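You operate a simulated robot arm through the tools that you are given. There is no shell and no other tool. Be economical: measure what you need, move in short steps, check, and stop when the job is done.

You run a simulated two-armed robot. Do the job below in one go: nothing can be reset, and whatever is moved stays where it is left.

## Task
On the top of the dressing table, fold the cream cloth in half, so that its two short edges meet.

It is judged by the outcome, as a careful person would: the job done as asked, and still so three seconds after it is handed in. It fails if anything else is knocked over, pushed out of place, dropped, spilled or broken. Flat cloth is picked up by pressing the open fingertips on it (5 to 10 N) and closing them slowly along it; thin cloth reads only 2 to 8 mm in the jaws.

## Robot
Two 7-joint arms with two-finger parallel grippers on one trunk, on a base that drives. Base frame: it is fixed to the floor where the robot stands at the start and does not move with it; the origin is under the middle of the robot, x ahead of it, y to its left, z up. Readings come in m, degrees, newtons and seconds.
The left shoulder is at the start at [0.07, 0.163, 1.045], the right one opposite. With the tool pointing down near the work surface each hand reaches from about 0.4 to 0.88 m from the robot's upright axis, wherever it stands, measured 20 degrees to its own side. Places, roughly: cream cloth [0.5, 0, 0.8]; top of the dressing table [0.5, 0.4, 0.8]. Payload 3.43 kg a hand.
The tool frame of a hand sits at the grasp point between the pads (the TCP): z along the fingers, y along the line on which they close. The tips reach 0.034 m beyond it. Largest opening 0.128 m; finger width 0.024, thickness 0.012; the body of the gripper, 0.048 by 0.13 m, starts 0.096 m behind the TCP.
Orientation is that of the tool frame in the base frame, as [roll, pitch, yaw] about the fixed x, y, z axes, in that order (R = Rz(yaw) Ry(pitch) Rx(roll)). With the fingers straight down and closing along the base's y, the tool's x points along the base's -x, its y along +y and its z along -z.

## Interface
- The arms move only by the tool play_rows. It takes "left_rows", "right_rows" or both (then of equal length, played together; a hand with none holds still); each is one flat list of numbers, 7 for each row, row after row: the shift along the tool's x, y, z in mm, then the turn, a rotation vector about the tool's x, y, z in degrees, then the opening, from 0 (shut) to 1 (fully open). In form: [x, y, z, ax, ay, az, claw, x, y, z, ax, ay, az, claw, ...]. A call has 1 to 8 rows; each row shifts and turns the commanded pose from where the row before left it, along the tool's axes as they then stand. A row lasts 0.2 s, in which the tool goes at most 0.05 m and 8.6 degrees; a call with a longer step from one row to the next is refused whole, and so is a gripper value outside its range. A pose out of reach is approached as far as the arm can. The call stops where the force on the tool passes 40 N (or 10 N more than at its start, if that is more) or the arm is blocked; 0.2 s more then pass. The fingers move at their own pace (about 0.153 m/s each) and stop on an object; they squeeze with about 33 N. The grip force told is the motor's: it shows also when the fingers shut on nothing. Time passes only in rows, and 0.2 s behind the last, so rows that do not move let the fingers close. The reply holds the time, the measured pose of the TCP, the force on the tool along the base axes, the opening and the grip force, in the units named above and with some noise, with the torque about the TCP (base axes, N m) and any sound that the robot's microphone picked up.
- Cameras (640 x 400 px; columns grow to the right, rows downward): "scene" is now at [0.1407, -0.0028, 1.2645]; the picture's right is [-0.09, -1.00, 0.00], its down [-0.73, 0.07, -0.68] and it looks along [0.68, -0.06, -0.73] (base axes); focal length 284 px, centre (320, 200). "left" rides on the left gripper at [0.076, 0.011, -0.16] in its tool frame; the picture's right is [-0.15, 0.99, 0.00], its down [-0.88, -0.13, -0.46] and it looks along [-0.45, -0.07, 0.89] (tool axes); focal length 234 px, centre (320, 200). "right" rides on the right gripper at [0.076, -0.011, -0.16] in its tool frame; the picture's right is [0.15, 0.99, 0.00], its down [-0.88, 0.13, -0.46] and it looks along [-0.45, 0.07, 0.89] (tool axes); focal length 234 px, centre (320, 200). There is no depth. A picture from a camera that has moved, and an enlarged one, comes with that camera's place and axes in the base frame and with its lens. The place of the scene camera against the robot may be out by one fixed shift of up to 0.025 m in any direction.
- get_image(camera): a new picture of that camera. It takes no simulated time.
- move_column(by): slides the trunk up (or, below 0, down) by that many m; the arms and the scene camera ride with it, the base frame stays. It gives what a move gives, with no picture.
- steer(legs): drives the robot by 1 to 6 legs, each [ahead, left, turn to the left] in m, m and degrees, along the robot's own axes; the way and the turn of a leg run together, so that a leg with both is an arc; at most 1.5 m and 180 degrees a leg. The arms and the cameras ride along, it lands a little off, and it stops where it bumps. It gives what a move gives.
- turn_head(pan, tilt): turns the head with the scene camera to pan (to the left, within 86 degrees either way) and tilt (down, from -29 to 69), counted from straight ahead of the robot. It gives what a move gives.
- zoom(camera, box): a new picture of the part [left, top, right, bottom] of that camera's present view, enlarged. It takes no simulated time.
- hand_in(): hands the job in; it is judged then, once.

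Go step by step. Nothing tells you exact positions but the pictures and the camera data: compare them with the known pose of the tool, close in by small moves and look again before you grip or let go. The budget is 120 turns and 88 pictures, counting those below and the enlarged ones. Unless the task says otherwise, let go and move clear before handing in, and close with one line.

The tools are called after "Call:" as name(argument=value, ...) on one line, values as JSON. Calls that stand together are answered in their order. play_rows: Moves the arms, as the interface text tells. Its arguments: {"type":"object","properties":{"left_rows":{"type":"array","items":{"type":"number"}},"right_rows":{"type":"array","items":{"type":"number"}}},"required":[]} The other tools are called the same way: move_column (by) slides the trunk up or down; steer (legs) drives the base; turn_head (pan, tilt) turns the head that bears the scene camera; get_image (camera) takes a picture; zoom (camera, box) takes an enlarged picture of a part of a camera's view; hand_in () hands the job in.

At the start:

```text
time_s: 0.0
left_tcp_pos: [0.6924, 0.2546, 0.9651]
left_orientation: [-180.0, 0.0, -179.9]
left_wrist_force: [-0.5, 0.3, 0.4]
left_ft_torque: [0.0, 0.0, 0.01]
left_opening: 0.128
left_grip_force: 0.0
right_tcp_pos: [0.4827, -0.195, 0.9939]
right_orientation: [-179.9, 0.0, 180.0]
right_wrist_force: [-0.6, 0.3, 0.6]
right_ft_torque: [-0.01, 0.06, 0.0]
right_opening: 0.1279
right_grip_force: 0.1
trunk travel left (down, up): [-0.525, 0.415]
robot x, y, heading: [0.0, 0.0005, 0.0]
head pan, tilt: [-5.4, 46.8]
```

scene: 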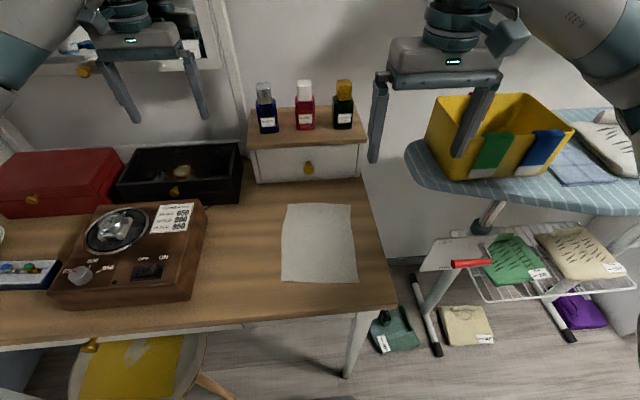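
right: 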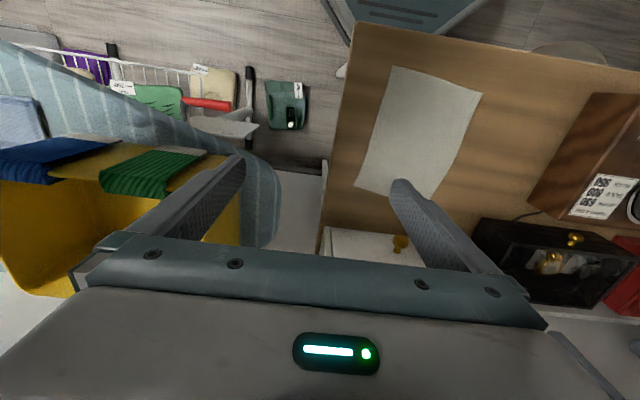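
left: 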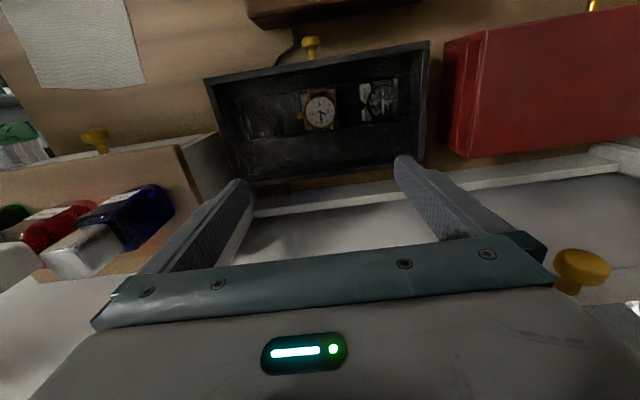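

The cloth lies right of the radio, about 0.22 m long in x and 0.17 m wide in y, with its short edges near and far. I'll fold the far edge toward me with both hands, so I back off a little first to get room for tilted wrists.

Call:
steer(legs=[[-0.15, 0, 0]])

Call:
play_rows(left_rows=[0, 0, 0, 0, 0, 8.5, 0.4, 0, 0, 0, 0, 0, 8.5, 0.4, 0, 0, 0, 0, 0, 8.5, 0.4, 0, 0, 0, 0, 0, 8.5, 0.4, 0, 0, 0, 0, 0, 8.5, 0.4, 0, 0, 0, 0, 0, 8.5, 0.4], right_rows=[0, 0, 0, 0, 0, -8.5, 0.4, 0, 0, 0, 0, 0, -8.5, 0.4, 0, 0, 0, 0, 0, -8.5, 0.4, 0, 0, 0, 0, 0, -8.5, 0.4, 0, 0, 0, 0, 0, -8.5, 0.4, 0, 0, 0, 0, 0, -8.5, 0.4])

Call:
get_image(camera="scene")

```text
time_s: 1.4
left_tcp_pos: [0.5431, 0.2549, 0.9647]
left_orientation: [-180.0, 0.0, -179.9]
left_wrist_force: [-0.6, -0.4, -0.5]
left_ft_torque: [-0.01, -0.05, 0.0]
left_opening: 0.1281
left_grip_force: 0.1
right_tcp_pos: [0.3353, -0.1957, 0.9942]
right_orientation: [180.0, 0.0, -179.9]
right_wrist_force: [-0.4, 0.4, 0.2]
right_ft_torque: [-0.01, -0.01, 0.01]
right_opening: 0.128
right_grip_force: 0.1
trunk travel left (down, up): [-0.525, 0.415]
robot x, y, heading: [-0.1487, 0.0019, 0.2]
head pan, tilt: [-5.4, 46.8]
```

```text
time_s: 2.8
left_tcp_pos: [0.5448, 0.2563, 0.9654]
left_orientation: [180.0, 0.0, 129.0]
left_wrist_force: [-0.4, 0.3, 0.3]
left_ft_torque: [0.02, 0.04, -0.01]
left_opening: 0.0512
left_grip_force: 0.0
right_tcp_pos: [0.3358, -0.1954, 0.9953]
right_orientation: [179.9, 0.0, -128.8]
right_wrist_force: [-0.3, -0.5, -0.1]
right_ft_torque: [-0.04, 0.04, 0.01]
right_opening: 0.0513
right_grip_force: 0.0
trunk travel left (down, up): [-0.525, 0.415]
robot x, y, heading: [-0.1454, -0.0005, 0.1]
head pan, tilt: [-5.4, 46.8]
```

```text
84 pictures are left
camera scene: at [-0.0073, -0.0027, 1.2645], right [-0.09, -1.0, 0.0], down [-0.73, 0.07, -0.68], along [0.68, -0.06, -0.73], focal length 284 px, centre (320, 200)
```

scene: 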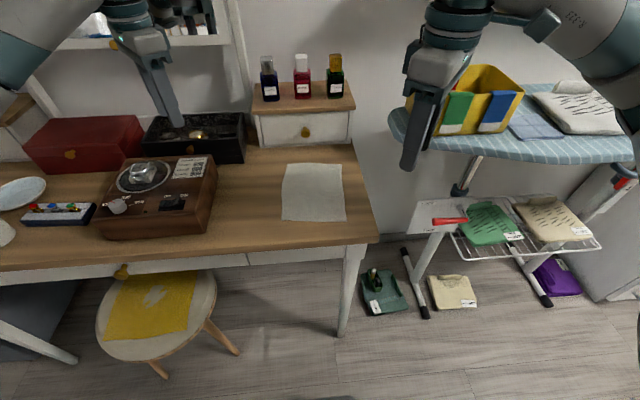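

Comparing the two views puts the surface at about z = 0.76 and the cloth at about 0.19 x 0.15 m. I finish turning the hands so they close along x, then look from close up.

Call:
play_rows(left_rows=[0, 0, 0, 0, 0, 7.8, 0.4, 0, 0, 0, 0, 0, 7.8, 0.4, 0, 0, 0, 0, 0, 7.8, 0.4, 0, 0, 0, 0, 0, 7.8, 0.4, 0, 0, 0, 0, 0, 7.8, 0.4], right_rows=[0, 0, 0, 0, 0, -7.8, 0.4, 0, 0, 0, 0, 0, -7.8, 0.4, 0, 0, 0, 0, 0, -7.8, 0.4, 0, 0, 0, 0, 0, -7.8, 0.4, 0, 0, 0, 0, 0, -7.8, 0.4])

Call:
play_rows(left_rows=[-35, 0, 0, 0, 0, 0, 0.4, -35, 0, 0, 0, 0, 0, 0.4, -35, 0, 0, 0, 0, 0, 0.4, -35, 0, 0, 0, 0, 0, 0.4, -35, 0, 0, 0, 0, 0, 0.4], right_rows=[0, -40, 0, 0, 0, 0, 0.4, 0, -40, 0, 0, 0, 0, 0.4, 0, -40, 10, 0, 0, 0, 0.4, 0, -40, 10, 0, 0, 0, 0.4, 0, -40, 10, 0, 0, 0, 0.4])

Call:
get_image(camera="left")

Call:
get_image(camera="right")

Call:
get_image(camera="scene")

```text
time_s: 4.0
left_tcp_pos: [0.5424, 0.2555, 0.9654]
left_orientation: [180.0, 0.0, 90.0]
left_wrist_force: [0.2, 0.4, -0.2]
left_ft_torque: [-0.02, -0.01, -0.01]
left_opening: 0.0512
left_grip_force: 0.1
right_tcp_pos: [0.2812, -0.159, 0.9896]
right_orientation: [-179.9, 0.1, -89.9]
right_wrist_force: [-0.2, 0.7, 0.1]
right_ft_torque: [0.03, -0.01, -0.01]
right_opening: 0.0512
right_grip_force: 0.0
right hand out of reach, approached as far as the arm can: row 4, 5
trunk travel left (down, up): [-0.525, 0.415]
robot x, y, heading: [-0.1497, 0.0002, 0.3]
head pan, tilt: [-5.4, 46.8]
```

```text
time_s: 5.2
left_tcp_pos: [0.5452, 0.08, 0.9648]
left_orientation: [-180.0, -0.1, 90.3]
left_wrist_force: [-0.1, -0.3, 0.4]
left_ft_torque: [0.0, 0.0, -0.01]
left_opening: 0.0513
left_grip_force: 0.2
right_tcp_pos: [0.3144, -0.0963, 0.9622]
right_orientation: [-179.9, 0.0, -90.1]
right_wrist_force: [0.4, -0.3, -0.7]
right_ft_torque: [0.04, 0.0, -0.02]
right_opening: 0.0514
right_grip_force: 0.0
right hand out of reach, approached as far as the arm can: row 1, 2, 3, 4, 5
trunk travel left (down, up): [-0.525, 0.415]
robot x, y, heading: [-0.152, -0.0024, 0.1]
head pan, tilt: [-5.4, 46.8]
```

```text
83 pictures are left
camera left: at [0.5552, 0.1544, 1.1252], right [0.99, -0.14, 0.0], down [-0.13, -0.88, 0.45], along [-0.07, -0.45, -0.89], focal length 234 px, centre (320, 200)
```

left: 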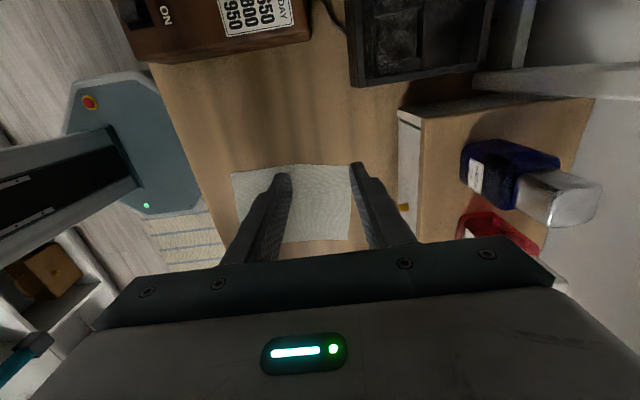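

```text
82 pictures are left
camera right: at [0.3263, -0.171, 1.1214], right [-0.99, -0.15, 0.0], down [-0.13, 0.88, 0.46], along [-0.07, 0.45, -0.89], focal length 234 px, centre (320, 200)
```

right: 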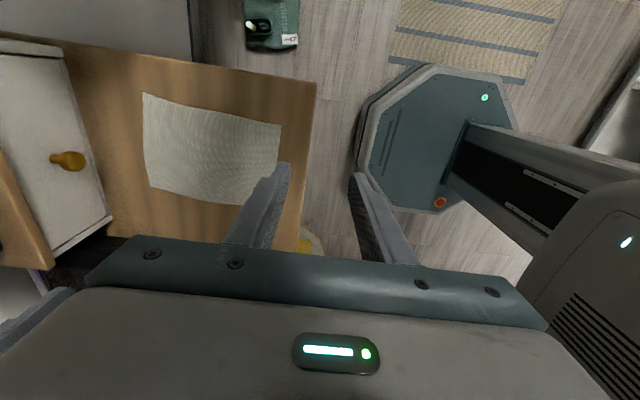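

```text
81 pictures are left
camera scene: at [-0.007, -0.0039, 1.2644], right [-0.09, -1.0, 0.0], down [-0.73, 0.07, -0.68], along [0.68, -0.06, -0.73], focal length 284 px, centre (320, 200)
```

scene: 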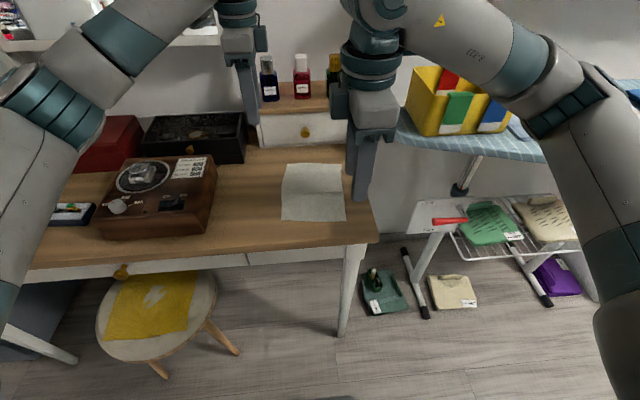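

The right hand got hung up near its limit. I let it settle to see where it goes.

Call:
play_rows(right_rows=[0, 0, 0, 0, 0, 0, 0.4, 0, 0, 0, 0, 0, 0, 0.4, 0, 0, 0, 0, 0, 0, 0.4, 0, 0, 0, 0, 0, 0, 0.4])

```text
time_s: 6.2
left_tcp_pos: [0.545, 0.0798, 0.9658]
left_orientation: [-180.0, 0.1, 90.1]
left_wrist_force: [-0.2, 0.2, -0.1]
left_ft_torque: [0.0, -0.03, -0.01]
left_opening: 0.0514
left_grip_force: 0.1
right_tcp_pos: [0.3141, -0.0972, 0.9627]
right_orientation: [180.0, 0.0, -90.1]
right_wrist_force: [0.1, -0.6, -0.1]
right_ft_torque: [0.0, 0.0, 0.04]
right_opening: 0.0512
right_grip_force: 0.0
trunk travel left (down, up): [-0.525, 0.415]
robot x, y, heading: [-0.1488, -0.0022, 0.0]
head pan, tilt: [-5.4, 46.8]
```

Call:
play_rows(right_rows=[0, 0, 0, 0, 0, 7.8, 0.4, 0, 0, 0, 0, 0, 7.8, 0.4, 0, 0, 0, 0, 0, 7.8, 0.4, 0, 0, 0, 0, 0, 7.8, 0.4, 0, 0, 0, 0, 0, 7.8, 0.4])

Call:
play_rows(right_rows=[-25, -31, 0, 0, 0, 0, 0.4, -25, -31, 0, 0, 0, 0, 0.4, -25, -31, 0, 0, 0, 0, 0.4, -25, -31, 0, 0, 0, 0, 0.4, -25, -31, 0, 0, 0, 0, 0.4, -15, -19, 0, 0, 0, 0, 0.4])

Call:
play_rows(right_rows=[0, 0, 0, 0, 0, -7.8, 0.4, 0, 0, 0, 0, 0, -7.8, 0.4, 0, 0, 0, 0, 0, -7.8, 0.4, 0, 0, 0, 0, 0, -7.8, 0.4, 0, 0, 0, 0, 0, -7.8, 0.4])

```text
time_s: 7.4
left_tcp_pos: [0.5457, 0.0812, 0.9651]
left_orientation: [-179.9, 0.0, 90.1]
left_wrist_force: [0.2, 0.6, -0.4]
left_ft_torque: [-0.04, 0.01, 0.0]
left_opening: 0.0512
left_grip_force: 0.1
right_tcp_pos: [0.3134, -0.0975, 0.9603]
right_orientation: [179.9, 0.0, -129.1]
right_wrist_force: [0.1, -0.7, -0.1]
right_ft_torque: [-0.01, 0.04, 0.01]
right_opening: 0.0513
right_grip_force: 0.0
trunk travel left (down, up): [-0.525, 0.415]
robot x, y, heading: [-0.1488, 0.002, 0.0]
head pan, tilt: [-5.4, 46.8]
```

```text
time_s: 8.8
left_tcp_pos: [0.5449, 0.0819, 0.9648]
left_orientation: [-180.0, 0.0, 90.2]
left_wrist_force: [-0.3, -0.3, 0.1]
left_ft_torque: [-0.01, -0.03, 0.0]
left_opening: 0.0513
left_grip_force: 0.0
right_tcp_pos: [0.5233, -0.0979, 0.9601]
right_orientation: [-179.9, 0.0, -128.9]
right_wrist_force: [0.0, -0.2, 0.2]
right_ft_torque: [0.05, -0.01, 0.02]
right_opening: 0.0511
right_grip_force: 0.1
right hand out of reach, approached as far as the arm can: row 6
trunk travel left (down, up): [-0.525, 0.415]
robot x, y, heading: [-0.1476, 0.0015, 0.5]
head pan, tilt: [-5.4, 46.8]
```

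```text
time_s: 10.0
left_tcp_pos: [0.5438, 0.081, 0.9645]
left_orientation: [-179.9, 0.0, 90.2]
left_wrist_force: [-0.7, 0.2, 0.1]
left_ft_torque: [0.01, 0.02, 0.01]
left_opening: 0.0513
left_grip_force: 0.0
right_tcp_pos: [0.523, -0.0987, 0.9599]
right_orientation: [180.0, 0.0, -128.9]
right_wrist_force: [-0.1, -0.3, 0.2]
right_ft_torque: [-0.02, 0.0, -0.02]
right_opening: 0.0512
right_grip_force: 0.0
right hand out of reach, approached as far as the arm can: row 1, 2, 3, 4, 5
trunk travel left (down, up): [-0.525, 0.415]
robot x, y, heading: [-0.1478, 0.002, -0.1]
head pan, tilt: [-5.4, 46.8]
```

Call:
play_rows(right_rows=[0, 0, 0, 0, 0, 8.5, 0.4, 0, 0, 0, 0, 0, 8.5, 0.4, 0, 0, 0, 0, 0, 8.5, 0.4, 0, 0, 0, 0, 0, 8.5, 0.4, 0, 0, 0, 0, 0, 8.5, 0.4, 0, 0, 0, 0, 0, 8.5, 0.4])

Call:
play_rows(right_rows=[0, 0, 0, 0, 0, 8, 0.4, 0, 0, 0, 0, 0, 8, 0.4, 0, 0, 0, 0, 0, 8, 0.4, 0, 0, 0, 0, 0, 8, 0.4, 0, 0, 0, 0, 0, 8, 0.4])

Call:
get_image(camera="scene")

```text
time_s: 11.4
left_tcp_pos: [0.5447, 0.0814, 0.9645]
left_orientation: [180.0, 0.0, 90.1]
left_wrist_force: [-0.3, 0.3, -0.4]
left_ft_torque: [0.03, 0.04, -0.02]
left_opening: 0.0514
left_grip_force: 0.1
right_tcp_pos: [0.523, -0.0981, 0.9598]
right_orientation: [180.0, -0.1, 179.9]
right_wrist_force: [-0.1, 0.5, -0.2]
right_ft_torque: [0.0, 0.0, 0.01]
right_opening: 0.0512
right_grip_force: 0.0
trunk travel left (down, up): [-0.525, 0.415]
robot x, y, heading: [-0.1438, 0.001, 0.2]
head pan, tilt: [-5.4, 46.8]
```

```text
time_s: 12.6
left_tcp_pos: [0.5447, 0.0803, 0.964]
left_orientation: [180.0, 0.0, 90.1]
left_wrist_force: [-0.3, -0.3, -0.2]
left_ft_torque: [-0.02, 0.03, 0.01]
left_opening: 0.0512
left_grip_force: 0.0
right_tcp_pos: [0.5233, -0.0975, 0.9608]
right_orientation: [-180.0, -0.1, 139.9]
right_wrist_force: [0.4, 0.4, 0.0]
right_ft_torque: [-0.01, -0.02, -0.02]
right_opening: 0.0507
right_grip_force: 0.0
trunk travel left (down, up): [-0.525, 0.415]
robot x, y, heading: [-0.145, 0.0018, -0.1]
head pan, tilt: [-5.4, 46.8]
```

```text
80 pictures are left
camera scene: at [-0.0072, -0.0027, 1.2645], right [-0.09, -1.0, 0.0], down [-0.73, 0.07, -0.68], along [0.68, -0.06, -0.73], focal length 284 px, centre (320, 200)
```

scene: 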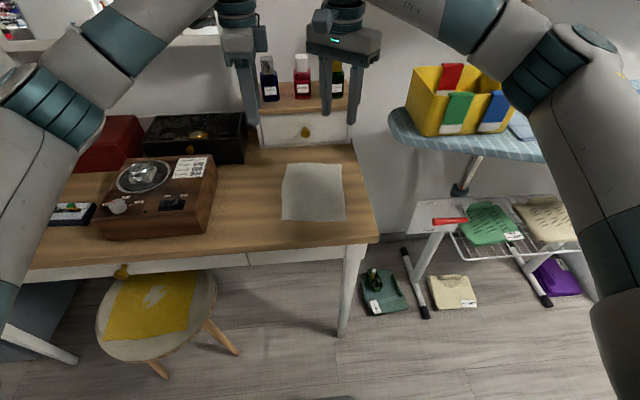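

The right hand turns freely the other way, so I use yaw 90 for it as well. At the same time I test in the air how far each wrist can tilt its fingers forward.

Call:
play_rows(left_rows=[0, 0, 0, -8.5, 0, 0, 0.4, 0, 0, 0, -8.5, 0, 0, 0.4, 0, 0, 0, -8.5, 0, 0, 0.4, 0, 0, 0, -8.5, 0, 0, 0.4, 0, 0, 0, -8.5, 0, 0, 0.4, 0, 0, 0, -8.5, 0, 0, 0.4, 0, 0, 0, -8.5, 0, 0, 0.4], right_rows=[0, 0, 0, 0, 0, 7.2, 0.4, 0, 0, 0, 0, 0, 7.2, 0.4, 0, 0, 0, 0, 0, 7.2, 0.4, 0, 0, 0, 0, 0, 7.1, 0.4, 0, 0, 0, 0, 0, 7.1, 0.4, 0, 0, 0, 0, 0, 7.1, 0.4, 0, 0, 0, 0, 0, 7.1, 0.4])

Call:
get_image(camera="scene")

```text
time_s: 14.2
left_tcp_pos: [0.5449, 0.0805, 0.9648]
left_orientation: [120.4, 0.0, 90.1]
left_wrist_force: [-0.5, 0.9, -0.7]
left_ft_torque: [0.0, 0.0, -0.04]
left_opening: 0.051
left_grip_force: 0.0
right_tcp_pos: [0.5233, -0.0978, 0.9601]
right_orientation: [-179.9, 0.0, 90.0]
right_wrist_force: [-0.6, -0.1, -1.0]
right_ft_torque: [0.02, -0.02, -0.01]
right_opening: 0.051
right_grip_force: 0.0
trunk travel left (down, up): [-0.525, 0.415]
robot x, y, heading: [-0.1479, 0.0003, 0.4]
head pan, tilt: [-5.4, 46.8]
```

```text
79 pictures are left
camera scene: at [-0.0071, -0.0024, 1.2645], right [-0.09, -1.0, 0.0], down [-0.73, 0.07, -0.68], along [0.68, -0.06, -0.73], focal length 284 px, centre (320, 200)
```

scene: 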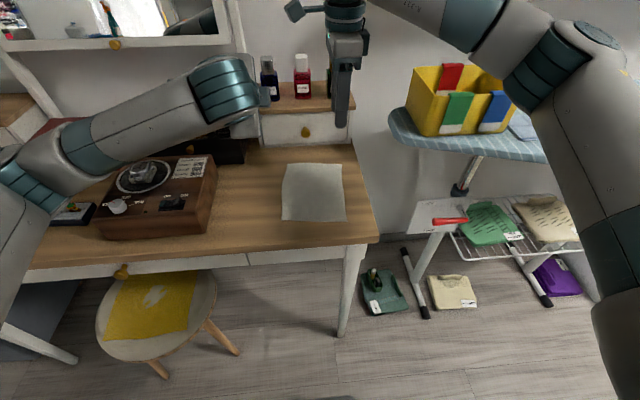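

The right hand's camera bracket would foul the left hand at yaw 90. I try going the long way round, through 0 to -90, so the bracket faces outward.

Call:
play_rows(right_rows=[0, 0, 0, 0, 0, 8.5, 0.4, 0, 0, 0, 0, 0, 8.5, 0.4, 0, 0, 0, 0, 0, 8.5, 0.4, 0, 0, 0, 0, 0, 8.5, 0.4, 0, 0, 0, 0, 0, 8.5, 0.4, 0, 0, 0, 0, 0, 8.5, 0.4, 0, 0, 0, 0, 0, 8.5, 0.4, 0, 0, 0, 0, 0, 8.5, 0.4])

Call:
play_rows(right_rows=[0, 0, 0, 0, 0, 8.5, 0.4, 0, 0, 0, 0, 0, 8.5, 0.4, 0, 0, 0, 0, 0, 8.5, 0.4, 0, 0, 0, 0, 0, 8.5, 0.4, 0, 0, 0, 0, 0, 8.5, 0.4, 0, 0, 0, 0, 0, 8.5, 0.4, 0, 0, 0, 0, 0, 8.5, 0.4, 0, 0, 0, 0, 0, 8.5, 0.4])

Call:
play_rows(right_rows=[0, 0, 0, 0, 0, 8.5, 0.4, 0, 0, 0, 0, 0, 8.5, 0.4, 0, 0, 0, 0, 0, 8.5, 0.4, 0, 0, 0, 0, 0, 8.5, 0.4, 0, 0, 0, 0, 0, 8.5, 0.4, 0, 0, 0, 0, 0, 1.5, 0.4])

Call:
get_image(camera="scene")

```text
time_s: 16.0
left_tcp_pos: [0.5443, 0.0804, 0.9642]
left_orientation: [120.5, 0.0, 90.1]
left_wrist_force: [-0.2, 0.4, 0.1]
left_ft_torque: [-0.01, 0.02, 0.05]
left_opening: 0.0512
left_grip_force: 0.1
right_tcp_pos: [0.5238, -0.0989, 0.9609]
right_orientation: [-180.0, -0.1, 21.9]
right_wrist_force: [0.1, -0.4, 0.2]
right_ft_torque: [-0.01, 0.02, 0.02]
right_opening: 0.0512
right_grip_force: 0.1
trunk travel left (down, up): [-0.525, 0.415]
robot x, y, heading: [-0.1469, -0.0054, -0.1]
head pan, tilt: [-5.4, 46.8]
```

```text
time_s: 17.8
left_tcp_pos: [0.5446, 0.0802, 0.9652]
left_orientation: [120.7, 0.1, 90.1]
left_wrist_force: [0.3, -0.3, -0.5]
left_ft_torque: [0.02, 0.0, 0.02]
left_opening: 0.0512
left_grip_force: 0.1
right_tcp_pos: [0.5233, -0.0976, 0.9601]
right_orientation: [179.9, -0.1, -46.1]
right_wrist_force: [-0.7, 0.7, -0.2]
right_ft_torque: [-0.02, -0.01, 0.0]
right_opening: 0.0513
right_grip_force: 0.0
trunk travel left (down, up): [-0.525, 0.415]
robot x, y, heading: [-0.1473, 0.0007, 0.1]
head pan, tilt: [-5.4, 46.8]
```

```text
time_s: 19.2
left_tcp_pos: [0.5444, 0.0821, 0.9639]
left_orientation: [120.5, -0.1, 90.1]
left_wrist_force: [0.6, 0.6, -0.2]
left_ft_torque: [-0.01, -0.03, -0.01]
left_opening: 0.0515
left_grip_force: 0.1
right_tcp_pos: [0.5229, -0.0983, 0.9606]
right_orientation: [179.9, -0.1, -90.2]
right_wrist_force: [0.0, 0.4, -0.1]
right_ft_torque: [0.07, 0.02, 0.04]
right_opening: 0.0512
right_grip_force: 0.1
trunk travel left (down, up): [-0.525, 0.415]
robot x, y, heading: [-0.1481, 0.0038, 0.1]
head pan, tilt: [-5.4, 46.8]
```

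```text
78 pictures are left
camera scene: at [-0.0072, -0.0027, 1.2645], right [-0.09, -1.0, 0.0], down [-0.73, 0.07, -0.68], along [0.68, -0.06, -0.73], focal length 284 px, centre (320, 200)
```

scene: 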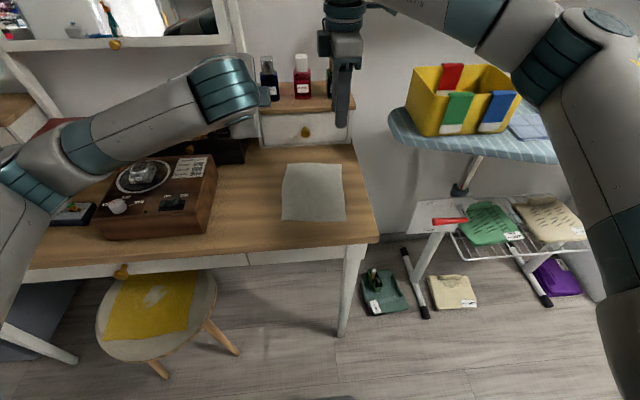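

That worked. Now I test the right wrist's forward tilt and the left at a greater tilt.

Call:
play_rows(left_rows=[0, 0, 0, -6, 0, 0, 0.4, 0, 0, 0, -6, 0, 0, 0.4, 0, 0, 0, 0, 0, 0, 0.4, 0, 0, 0, 0, 0, 0, 0.4, 0, 0, 0, 0, 0, 0, 0.4, 0, 0, 0, 0, 0, 0, 0.4, 0, 0, 0, 0, 0, 0, 0.4], right_rows=[0, 0, 0, 8.5, 0, 0, 0.4, 0, 0, 0, 8.5, 0, 0, 0.4, 0, 0, 0, 8.5, 0, 0, 0.4, 0, 0, 0, 8.5, 0, 0, 0.4, 0, 0, 0, 8.5, 0, 0, 0.4, 0, 0, 0, 8.5, 0, 0, 0.4, 0, 0, 0, 8.5, 0, 0, 0.4])

Call:
get_image(camera="left")

Call:
get_image(camera="right")

```text
time_s: 20.8
left_tcp_pos: [0.5451, 0.0809, 0.9646]
left_orientation: [108.5, 0.0, 90.1]
left_wrist_force: [-0.3, -0.1, 0.0]
left_ft_torque: [0.01, -0.03, 0.0]
left_opening: 0.0513
left_grip_force: 0.2
right_tcp_pos: [0.5232, -0.0989, 0.9615]
right_orientation: [-120.3, 0.1, -89.9]
right_wrist_force: [0.1, -0.4, 0.3]
right_ft_torque: [0.01, 0.02, 0.04]
right_opening: 0.051
right_grip_force: 0.1
trunk travel left (down, up): [-0.525, 0.415]
robot x, y, heading: [-0.1457, 0.0007, 0.1]
head pan, tilt: [-5.4, 46.8]
```

```text
77 pictures are left
camera left: at [0.3955, 0.155, 1.0267], right [0.31, -0.15, 0.94], down [-0.47, -0.88, 0.02], along [0.82, -0.45, -0.35], focal length 234 px, centre (320, 200)
```

left: 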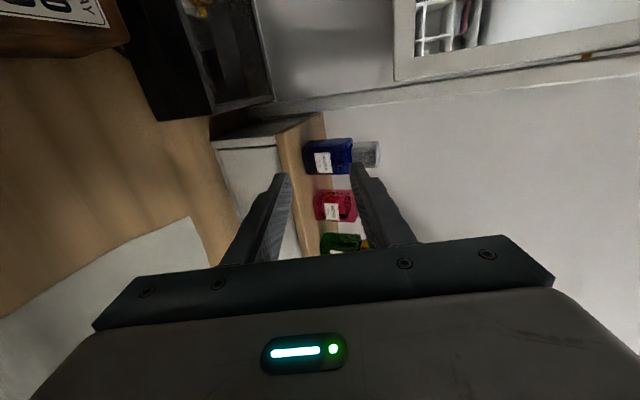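

```text
76 pictures are left
camera right: at [0.3926, -0.1731, 1.0523], right [-0.5, -0.15, -0.85], down [-0.46, 0.88, 0.12], along [0.73, 0.45, -0.51], focal length 234 px, centre (320, 200)
```

right: 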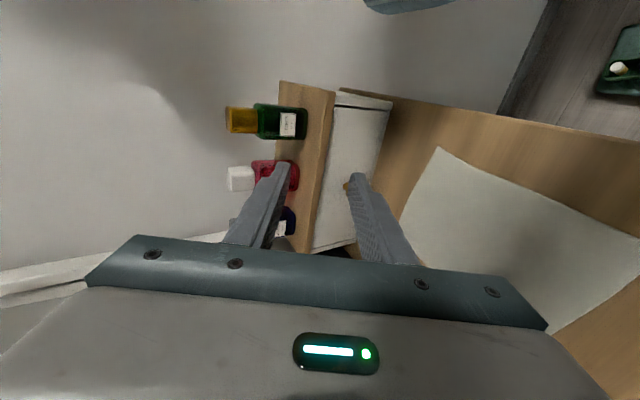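

Both wrists tilt fine. I bring both hands back upright and lower them above the far edge to measure it closely.

Call:
play_rows(left_rows=[0, 0, 0, 8.5, 0, 0, 0.4, 0, 0, 0, 8.5, 0, 0, 0.4, 0, 0, 0, 8.5, 0, 0, 0.4, 0, 0, 0, 8.5, 0, 0, 0.4, 0, 0, 0, 8.5, 0, 0, 0.4, 0, 0, 0, 8.5, 0, 0, 0.4, 0, 0, 0, 8.5, 0, 0, 0.4, 0, 0, 0, 8.5, 0, 0, 0.4], right_rows=[0, 0, 0, -8.5, 0, 0, 0.4, 0, 0, 0, -8.5, 0, 0, 0.4, 0, 0, 0, -8.5, 0, 0, 0.4, 0, 0, 0, -8.5, 0, 0, 0.4, 0, 0, 0, -8.5, 0, 0, 0.4, 0, 0, 0, -8.5, 0, 0, 0.4, 0, 0, 0, -8.5, 0, 0, 0.4, 0, 0, 0, 0, 0, 0, 0.4])

Call:
play_rows(left_rows=[0, 0, 0, 3.5, 0, 0, 0.4, -20, 0, 0, 0, 0, 0, 0.4, -20, 0, 0, 0, 0, 0, 0.4, 0, 0, 40, 0, 0, 0, 0.4, 0, 0, 40, 0, 0, 0, 0.4], right_rows=[0, -10, 0, -0.2, 0, 0, 0.4, 0, -10, 0, 0, 0, 0, 0.4, 0, 0, 0, 0, 0, 0, 0.4, 0, 0, 40, 0, 0, 0, 0.4, 0, 0, 40, 0, 0, 0, 0.4])

Call:
get_image(camera="left")

Call:
get_image(camera="right")

Call:
get_image(camera="scene")

```text
time_s: 22.6
left_tcp_pos: [0.5444, 0.0793, 0.9661]
left_orientation: [176.7, 0.0, 90.0]
left_wrist_force: [-0.2, -0.5, 0.9]
left_ft_torque: [0.02, 0.02, -0.01]
left_opening: 0.0512
left_grip_force: 0.1
right_tcp_pos: [0.5226, -0.0997, 0.961]
right_orientation: [179.9, 0.0, -89.9]
right_wrist_force: [0.5, -0.1, -1.1]
right_ft_torque: [-0.04, 0.02, 0.02]
right_opening: 0.0512
right_grip_force: 0.1
trunk travel left (down, up): [-0.525, 0.415]
robot x, y, heading: [-0.1482, -0.0012, -0.2]
head pan, tilt: [-5.4, 46.8]
```

```text
time_s: 23.8
left_tcp_pos: [0.5426, 0.0401, 0.8855]
left_orientation: [179.9, 0.0, 90.1]
left_wrist_force: [0.0, -0.5, 0.0]
left_ft_torque: [0.02, 0.03, 0.03]
left_opening: 0.051
left_grip_force: 0.0
right_tcp_pos: [0.5449, -0.098, 0.8818]
right_orientation: [179.6, 0.0, -89.9]
right_wrist_force: [0.6, -0.9, -0.6]
right_ft_torque: [0.03, 0.01, -0.03]
right_opening: 0.0513
right_grip_force: 0.2
trunk travel left (down, up): [-0.525, 0.415]
robot x, y, heading: [-0.1501, -0.001, 0.1]
head pan, tilt: [-5.4, 46.8]
```

```text
75 pictures are left
camera left: at [0.5533, 0.1149, 1.0464], right [0.99, -0.14, 0.0], down [-0.13, -0.88, 0.46], along [-0.07, -0.45, -0.89], focal length 234 px, centre (320, 200)
```

left: 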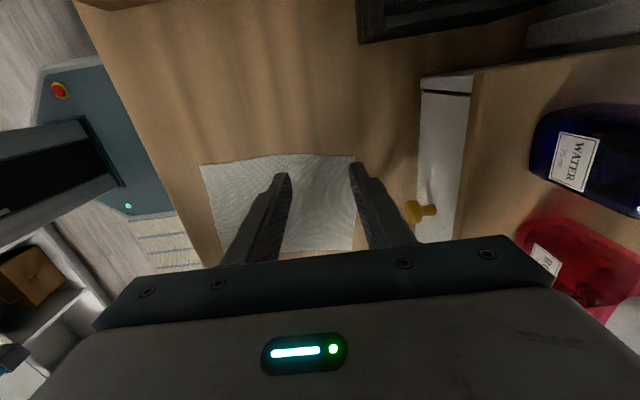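

```text
74 pictures are left
camera right: at [0.5577, -0.1729, 1.0407], right [-0.99, -0.15, 0.0], down [-0.13, 0.88, 0.46], along [-0.07, 0.45, -0.89], focal length 234 px, centre (320, 200)
```

right: 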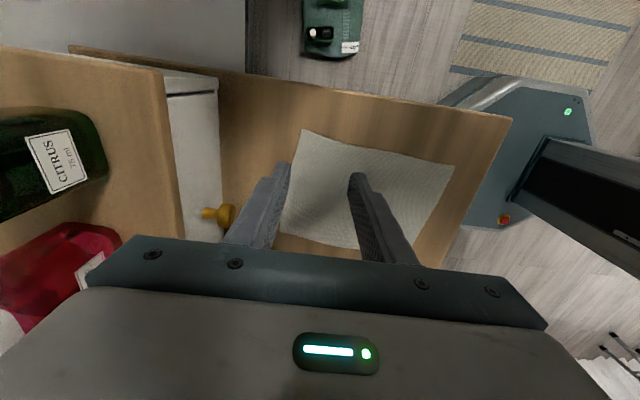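

```text
73 pictures are left
camera scene: at [-0.0065, -0.003, 1.2646], right [-0.09, -1.0, 0.0], down [-0.73, 0.07, -0.68], along [0.68, -0.06, -0.73], focal length 284 px, centre (320, 200)
```

scene: 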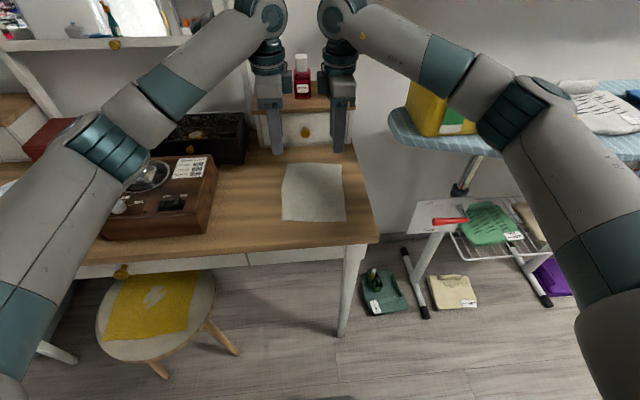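

The far edge runs from about (0.582, 0.027) to (0.569, -0.120), and the near edge from (0.388, 0.042) to (0.378, -0.105), at z of about 0.76. I hover both hands just above the far corners, narrowed and turned 4.5 degrees to match the cloth.

Call:
play_rows(left_rows=[-14, 9, 20, 0, 0, 0, 0.17, -14, 9, 20, 0, 0, 0, 0.17, 0, 0, 20, 0, 0, 4.5, 0.17, 0, 0, 10, 0, 0, 0, 0.17, 0, 0, 0, 0, 0, 0, 0.17], right_rows=[4, -3, 20, 0, 0, 0, 0.17, 3, -2, 20, 0, 0, 0, 0.17, 0, 0, 18, 0, 0, 4.5, 0.17, 0, 0, 10, 0, 0, 0, 0.17, 0, 0, 0, 0, 0, 0, 0.17])

Call:
get_image(camera="left")

Call:
get_image(camera="right")

Call:
zoom(camera="scene", box=[240, 100, 400, 240])

```text
time_s: 25.0
left_tcp_pos: [0.5614, 0.0126, 0.8145]
left_orientation: [-180.0, 0.1, 85.6]
left_wrist_force: [0.4, 0.5, 0.0]
left_ft_torque: [0.04, 0.0, -0.03]
left_opening: 0.0218
left_grip_force: 0.0
right_tcp_pos: [0.5472, -0.1048, 0.8115]
right_orientation: [179.8, 0.0, -94.5]
right_wrist_force: [-0.1, 0.4, -0.3]
right_ft_torque: [0.0, 0.04, -0.02]
right_opening: 0.0215
right_grip_force: 0.1
trunk travel left (down, up): [-0.525, 0.415]
robot x, y, heading: [-0.1485, -0.0022, -0.0]
head pan, tilt: [-5.4, 46.8]
```

```text
72 pictures are left
camera left: at [0.5782, 0.087, 0.9757], right [0.98, -0.22, 0.0], down [-0.2, -0.87, 0.46], along [-0.1, -0.44, -0.89], focal length 234 px, centre (320, 200)
```

left: 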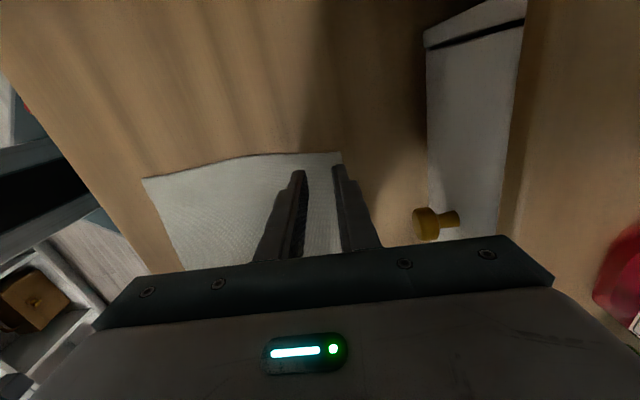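

```text
71 pictures are left
camera right: at [0.5546, -0.18, 0.9727], right [-1.0, -0.07, 0.0], down [-0.06, 0.89, 0.46], along [-0.04, 0.45, -0.89], focal length 234 px, centre (320, 200)
```

right: 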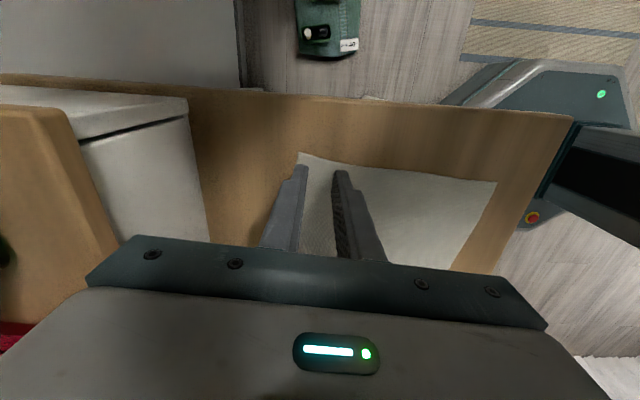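

```text
2.86 times, centred on (320, 170) of scene
camera zoom: at [-0.0073, -0.0026, 1.2645], right [-0.09, -1.0, 0.0], down [-0.73, 0.07, -0.68], along [0.68, -0.06, -0.73], focal length 810 px, centre (320, 286)
```

zoom: 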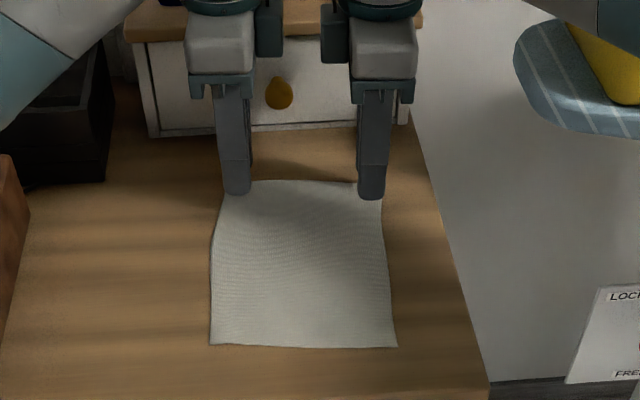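

Both outer fingers line up with the far edge. I lower gently to find contact.

Call:
play_rows(left_rows=[0, 0, 4, 0, 0, 0, 0.17, 0, 0, 4, 0, 0, 0, 0.17, 0, 0, 3, 0, 0, 0, 0.17, 0, 0, 3, 0, 0, 0, 0.17], right_rows=[0, 0, 4, 0, 0, 0, 0.17, 0, 0, 4, 0, 0, 0, 0.17, 0, 0, 2, 0, 0, 0, 0.17, 0, 0, 2, 0, 0, 0, 0.17])

```text
time_s: 26.0
left_tcp_pos: [0.5615, 0.0117, 0.801]
left_orientation: [-179.9, 0.0, 85.6]
left_wrist_force: [0.3, 0.2, 0.2]
left_ft_torque: [-0.02, 0.03, -0.03]
left_opening: 0.0219
left_grip_force: 0.0
right_tcp_pos: [0.5477, -0.1053, 0.7999]
right_orientation: [179.8, 0.0, -94.4]
right_wrist_force: [-0.5, -0.1, 0.5]
right_ft_torque: [-0.02, 0.0, 0.02]
right_opening: 0.0219
right_grip_force: 0.1
trunk travel left (down, up): [-0.525, 0.415]
robot x, y, heading: [-0.1479, -0.0017, 0.1]
head pan, tilt: [-5.4, 46.8]
```

Call:
play_rows(left_rows=[0, 0, 2, 0, 0, 0, 0.17, 0, 0, 2, 0, 0, 0, 0.17, 0, 0, 1, 0, 0, 0, 0.17], right_rows=[0, 0, 2, 0, 0, 0, 0.17, 0, 0, 2, 0, 0, 0, 0.17, 0, 0, 1, 0, 0, 0, 0.17])

```text
time_s: 26.8
left_tcp_pos: [0.5626, 0.0132, 0.7953]
left_orientation: [-180.0, 0.0, 85.6]
left_wrist_force: [0.2, 0.5, 1.2]
left_ft_torque: [-0.01, 0.02, 0.03]
left_opening: 0.0217
left_grip_force: 0.0
right_tcp_pos: [0.5488, -0.1052, 0.7961]
right_orientation: [179.7, -0.1, -94.5]
right_wrist_force: [0.2, -0.3, 0.8]
right_ft_torque: [0.0, 0.0, -0.04]
right_opening: 0.0218
right_grip_force: 0.1
trunk travel left (down, up): [-0.525, 0.415]
robot x, y, heading: [-0.1496, -0.0001, 0.0]
head pan, tilt: [-5.4, 46.8]
```

Light contact may be starting at tip height of about 0.762. I go on in 1 mm steps.

Call:
play_rows(left_rows=[0, 0, 1, 0, 0, 0, 0.17, 0, 0, 0.5, 0, 0, 0, 0.17], right_rows=[0, 0, 1, 0, 0, 0, 0.17, 0, 0, 0.5, 0, 0, 0, 0.17])

```text
time_s: 27.4
left_tcp_pos: [0.5623, 0.0128, 0.7951]
left_orientation: [179.9, 0.0, 85.5]
left_wrist_force: [1.0, 0.6, 3.9]
left_ft_torque: [0.02, -0.04, 0.0]
left_opening: 0.0219
left_grip_force: 0.1
right_tcp_pos: [0.5481, -0.1054, 0.7943]
right_orientation: [179.8, 0.0, -94.5]
right_wrist_force: [0.9, -0.6, 6.6]
right_ft_torque: [-0.02, -0.09, -0.01]
right_opening: 0.0218
right_grip_force: 0.1
trunk travel left (down, up): [-0.525, 0.415]
robot x, y, heading: [-0.1451, -0.0008, 0.2]
head pan, tilt: [-5.4, 46.8]
```

Call:
play_rows(left_rows=[0, 0, 1, 0, 0, 0, 0.17, 0, 0, 0, 0, 0, 0, 0.15, 0, 0, 0, 0, 0, 0, 0.13], right_rows=[0, 0, 0.4, 0, 0, 0, 0.17, 0, 0, 0, 0, 0, 0, 0.15, 0, 0, 0, 0, 0, 0, 0.13])

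Call:
get_image(camera="left")

Call:
get_image(camera="right")

```text
time_s: 28.2
left_tcp_pos: [0.5611, 0.0128, 0.7958]
left_orientation: [179.7, 0.0, 85.6]
left_wrist_force: [1.8, -0.5, 12.2]
left_ft_torque: [0.09, -0.03, -0.02]
left_opening: 0.0154
left_grip_force: 0.0
right_tcp_pos: [0.5467, -0.1041, 0.7957]
right_orientation: [179.8, 0.0, -94.3]
right_wrist_force: [-1.2, 0.1, 7.2]
right_ft_torque: [0.02, -0.03, -0.01]
right_opening: 0.0161
right_grip_force: 0.1
trunk travel left (down, up): [-0.525, 0.415]
robot x, y, heading: [-0.1472, -0.001, 0.0]
head pan, tilt: [-5.4, 46.8]
```

```text
69 pictures are left
camera left: at [0.577, 0.0869, 0.9554], right [0.98, -0.22, 0.0], down [-0.2, -0.87, 0.46], along [-0.1, -0.44, -0.89], focal length 234 px, centre (320, 200)
```

left: 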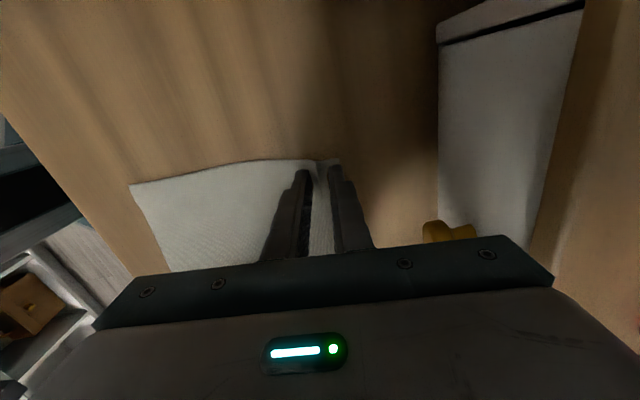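

```text
68 pictures are left
camera right: at [0.5532, -0.1792, 0.9554], right [-1.0, -0.07, 0.0], down [-0.06, 0.89, 0.46], along [-0.03, 0.45, -0.89], focal length 234 px, centre (320, 200)
```

right: 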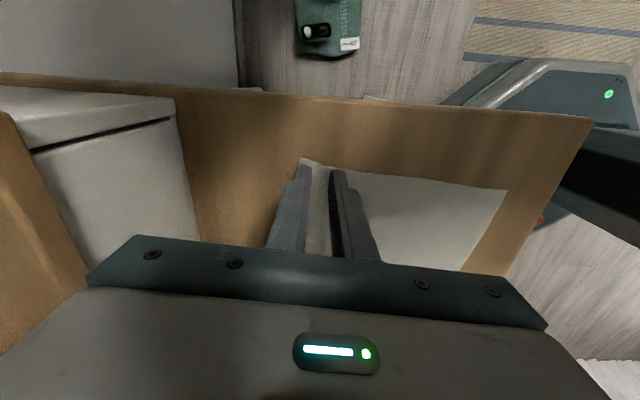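

The cloth is starting to buckle up between the fingertips, so I keep closing slowly.

Call:
play_rows(left_rows=[0, 0, -0.3, 0, 0, 0, 0.11, 0, 0, 0, 0, 0, 0, 0.09, 0, 0, 0, 0, 0, 0, 0.07, 0, 0, 0, 0, 0, 0, 0.05, 0, 0, 0, 0, 0, 0, 0.03, 0, 0, 0, 0, 0, 0, 0, 0, 0, 0, 0, 0, 0, 0, 0, 0, 0, 0, 0, 0, 0], right_rows=[0, 0, 0, 0, 0, 0, 0.11, 0, 0, 0, 0, 0, 0, 0.09, 0, 0, 0, 0, 0, 0, 0.07, 0, 0, 0, 0, 0, 0, 0.05, 0, 0, 0, 0, 0, 0, 0.03, 0, 0, 0, 0, 0, 0, 0, 0, 0, 0, 0, 0, 0, 0, 0, 0, 0, 0, 0, 0, 0])

Call:
zoom(camera="left", box=[220, 120, 420, 260])

Call:
zoom(camera="right", box=[220, 120, 420, 260])

```text
time_s: 30.0
left_tcp_pos: [0.5612, 0.0139, 0.796]
left_orientation: [179.9, 0.0, 85.6]
left_wrist_force: [-0.2, -1.0, 17.9]
left_ft_torque: [0.09, -0.01, -0.01]
left_opening: 0.0019
left_grip_force: 32.9
right_tcp_pos: [0.5464, -0.1035, 0.7948]
right_orientation: [179.9, 0.1, -94.5]
right_wrist_force: [0.2, 0.5, 5.3]
right_ft_torque: [-0.01, -0.03, 0.02]
right_opening: 0.0015
right_grip_force: 33.1
trunk travel left (down, up): [-0.525, 0.415]
robot x, y, heading: [-0.1493, 0.0006, 0.1]
head pan, tilt: [-5.4, 46.8]
```

```text
2.86 times, centred on (320, 190) of left
camera zoom: at [0.5766, 0.087, 0.9554], right [0.98, -0.22, 0.0], down [-0.2, -0.87, 0.46], along [-0.1, -0.44, -0.89], focal length 669 px, centre (320, 229)
```

zoom: 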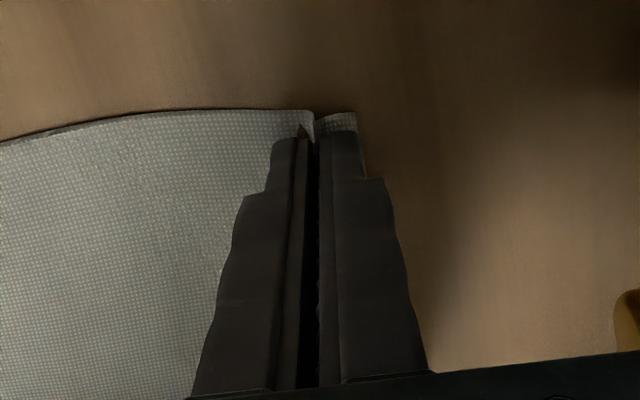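

```text
2.86 times, centred on (320, 190) of right
camera zoom: at [0.5529, -0.1794, 0.9554], right [-1.0, -0.07, 0.0], down [-0.06, 0.89, 0.46], along [-0.03, 0.45, -0.89], focal length 669 px, centre (320, 229)
```

zoom: 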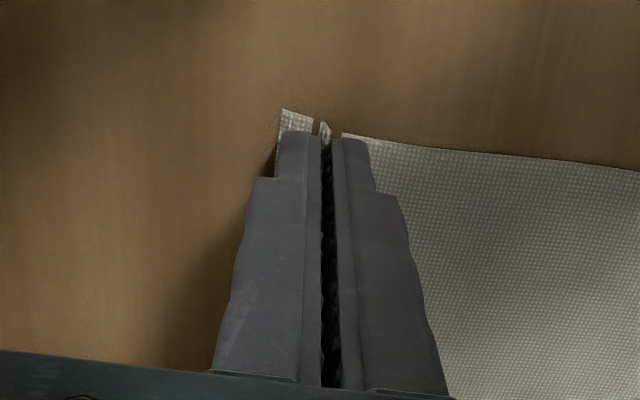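

Both fingers have closed on a small ridge. I lift a little to check that they hold.

Call:
play_rows(left_rows=[0, 0, -5, 0, 0, 0, 0, 0, 0, -8, 0, 0, 0, 0, 0, 0, -8, 0, 0, 0, 0], right_rows=[0, 0, -5, 0, 0, 0, 0, 0, 0, -8, 0, 0, 0, 0, 0, 0, -8, 0, 0, 0, 0])

Call:
zoom(camera="scene", box=[240, 100, 400, 240])

Call:
get_image(camera="right")

Call:
get_image(camera="left")

```text
time_s: 30.8
left_tcp_pos: [0.5626, 0.013, 0.8138]
left_orientation: [-179.8, -0.1, 85.6]
left_wrist_force: [0.3, 0.6, 0.9]
left_ft_torque: [-0.02, 0.01, -0.01]
left_opening: 0.0017
left_grip_force: 32.8
right_tcp_pos: [0.548, -0.1053, 0.8157]
right_orientation: [179.9, -0.1, -94.4]
right_wrist_force: [0.4, 0.1, 0.1]
right_ft_torque: [-0.01, 0.03, 0.01]
right_opening: 0.0019
right_grip_force: 32.9
trunk travel left (down, up): [-0.525, 0.415]
robot x, y, heading: [-0.1466, -0.0002, -0.2]
head pan, tilt: [-5.4, 46.8]
```

```text
2.86 times, centred on (320, 170) of scene
camera zoom: at [-0.0071, -0.0027, 1.2644], right [-0.09, -1.0, 0.0], down [-0.73, 0.07, -0.68], along [0.68, -0.06, -0.73], focal length 810 px, centre (320, 286)
```

zoom: 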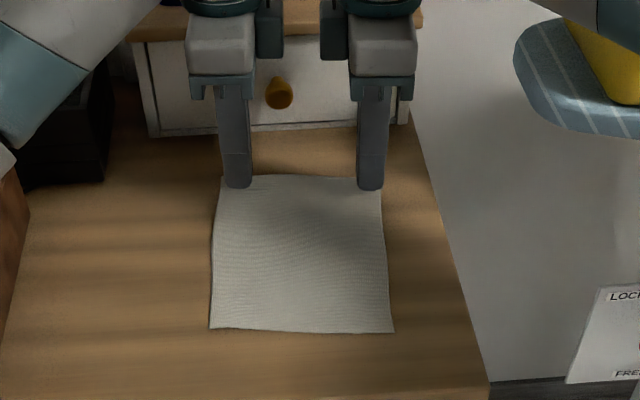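

```text
64 pictures are left
camera right: at [0.5551, -0.1795, 0.975], right [-1.0, -0.07, 0.0], down [-0.06, 0.89, 0.46], along [-0.04, 0.45, -0.89], focal length 234 px, centre (320, 200)
```

right: 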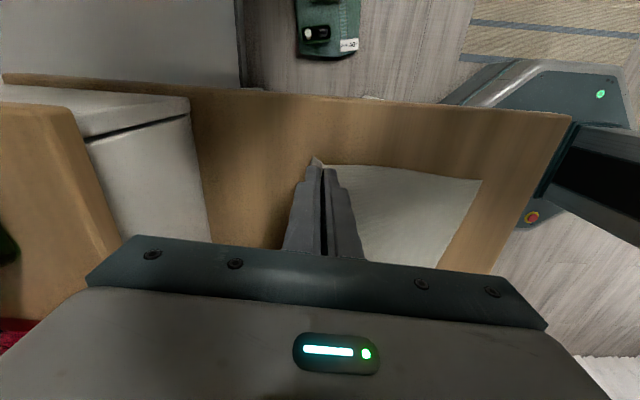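

```text
63 pictures are left
camera left: at [0.5795, 0.0866, 0.9738], right [0.98, -0.22, 0.0], down [-0.2, -0.87, 0.46], along [-0.1, -0.44, -0.89], focal length 234 px, centre (320, 200)
```

left: 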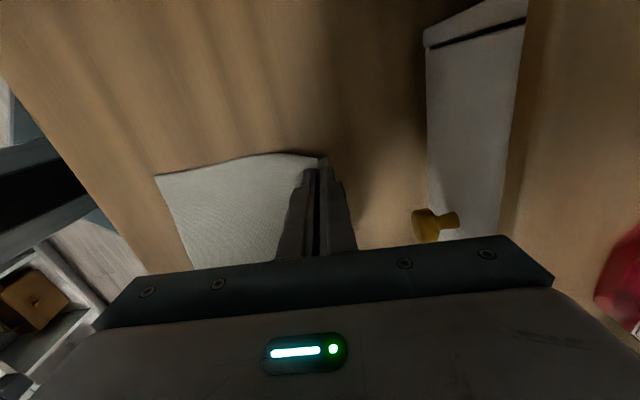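

Both corners are held and the near edge has come forward to x of about 0.40. Now I swing both hands up and over toward me along an arc, tilting the fingers forward as they go.

Call:
play_rows(left_rows=[0, -5.7, -11.9, -4, 0, 0, 0, 0, -7.4, -12.3, -4, 0, 0, 0, 0, -8.4, -10.8, -5, 0, 0, 0, 0, -9.8, -9.6, -5, 0, 0, 0, 0, -11.3, -9.0, -5, 0, 0, 0, 0, -12.6, -7.3, -5, 0, 0, 0, 0, -14.3, -5.9, -5, 0, 0, 0, 0, -14.5, -3.9, -5, 0, 0, 0], right_rows=[0, 5.7, -11.9, 4, 0, 0, 0, 0, 7.4, -12.3, 4, 0, 0, 0, 0, 8.4, -10.8, 5, 0, 0, 0, 0, 9.8, -9.6, 5, 0, 0, 0, 0, 11.3, -9.0, 5, 0, 0, 0, 0, 12.6, -7.3, 5, 0, 0, 0, 0, 14.3, -5.9, 5, 0, 0, 0, 0, 14.5, -3.9, 5, 0, 0, 0])

Call:
get_image(camera="scene")

Call:
get_image(camera="right")

Call:
get_image(camera="left")

```text
time_s: 32.6
left_tcp_pos: [0.4689, 0.0193, 0.8571]
left_orientation: [141.9, 0.0, 85.6]
left_wrist_force: [0.6, -0.8, 0.2]
left_ft_torque: [-0.01, 0.01, -0.01]
left_opening: 0.0015
left_grip_force: 33.4
right_tcp_pos: [0.4547, -0.0986, 0.8567]
right_orientation: [-142.2, -0.1, -94.4]
right_wrist_force: [-0.4, 0.7, 0.3]
right_ft_torque: [0.02, 0.04, 0.0]
right_opening: 0.0014
right_grip_force: 32.7
trunk travel left (down, up): [-0.525, 0.415]
robot x, y, heading: [-0.1476, 0.0009, 0.2]
head pan, tilt: [-5.4, 46.8]
```

```text
62 pictures are left
camera scene: at [-0.0077, -0.0025, 1.2646], right [-0.09, -1.0, 0.0], down [-0.73, 0.07, -0.68], along [0.68, -0.06, -0.73], focal length 284 px, centre (320, 200)
```

scene: 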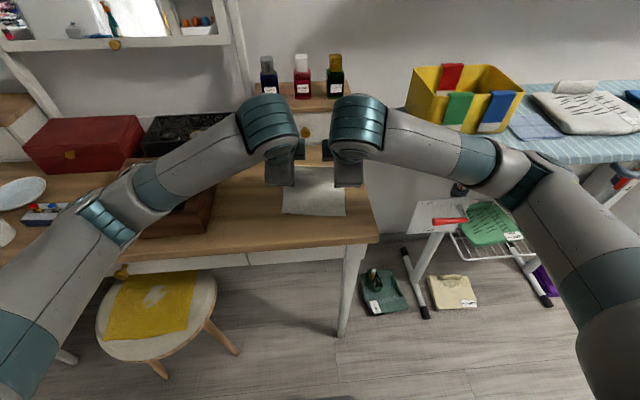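

```text
61 pictures are left
camera right: at [0.3602, -0.1657, 0.9902], right [-0.79, -0.09, -0.61], down [-0.31, 0.91, 0.28], along [0.53, 0.41, -0.74], focal length 234 px, centre (320, 200)
```

right: 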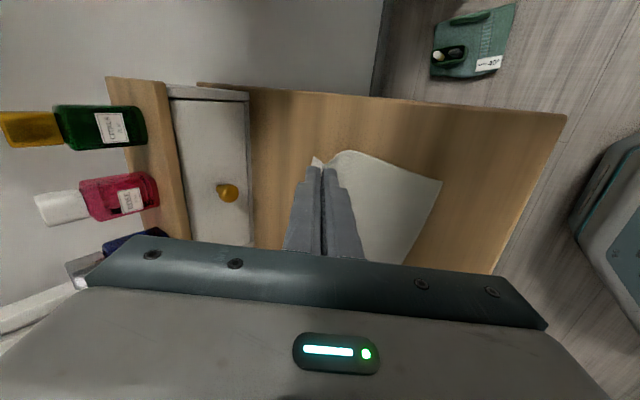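

```text
60 pictures are left
camera left: at [0.3848, 0.1016, 0.9896], right [0.77, -0.21, 0.61], down [-0.45, -0.85, 0.28], along [0.46, -0.49, -0.74], focal length 234 px, centre (320, 200)
```

left: 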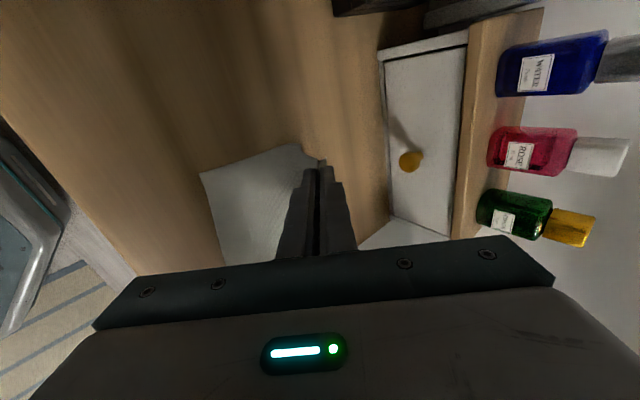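

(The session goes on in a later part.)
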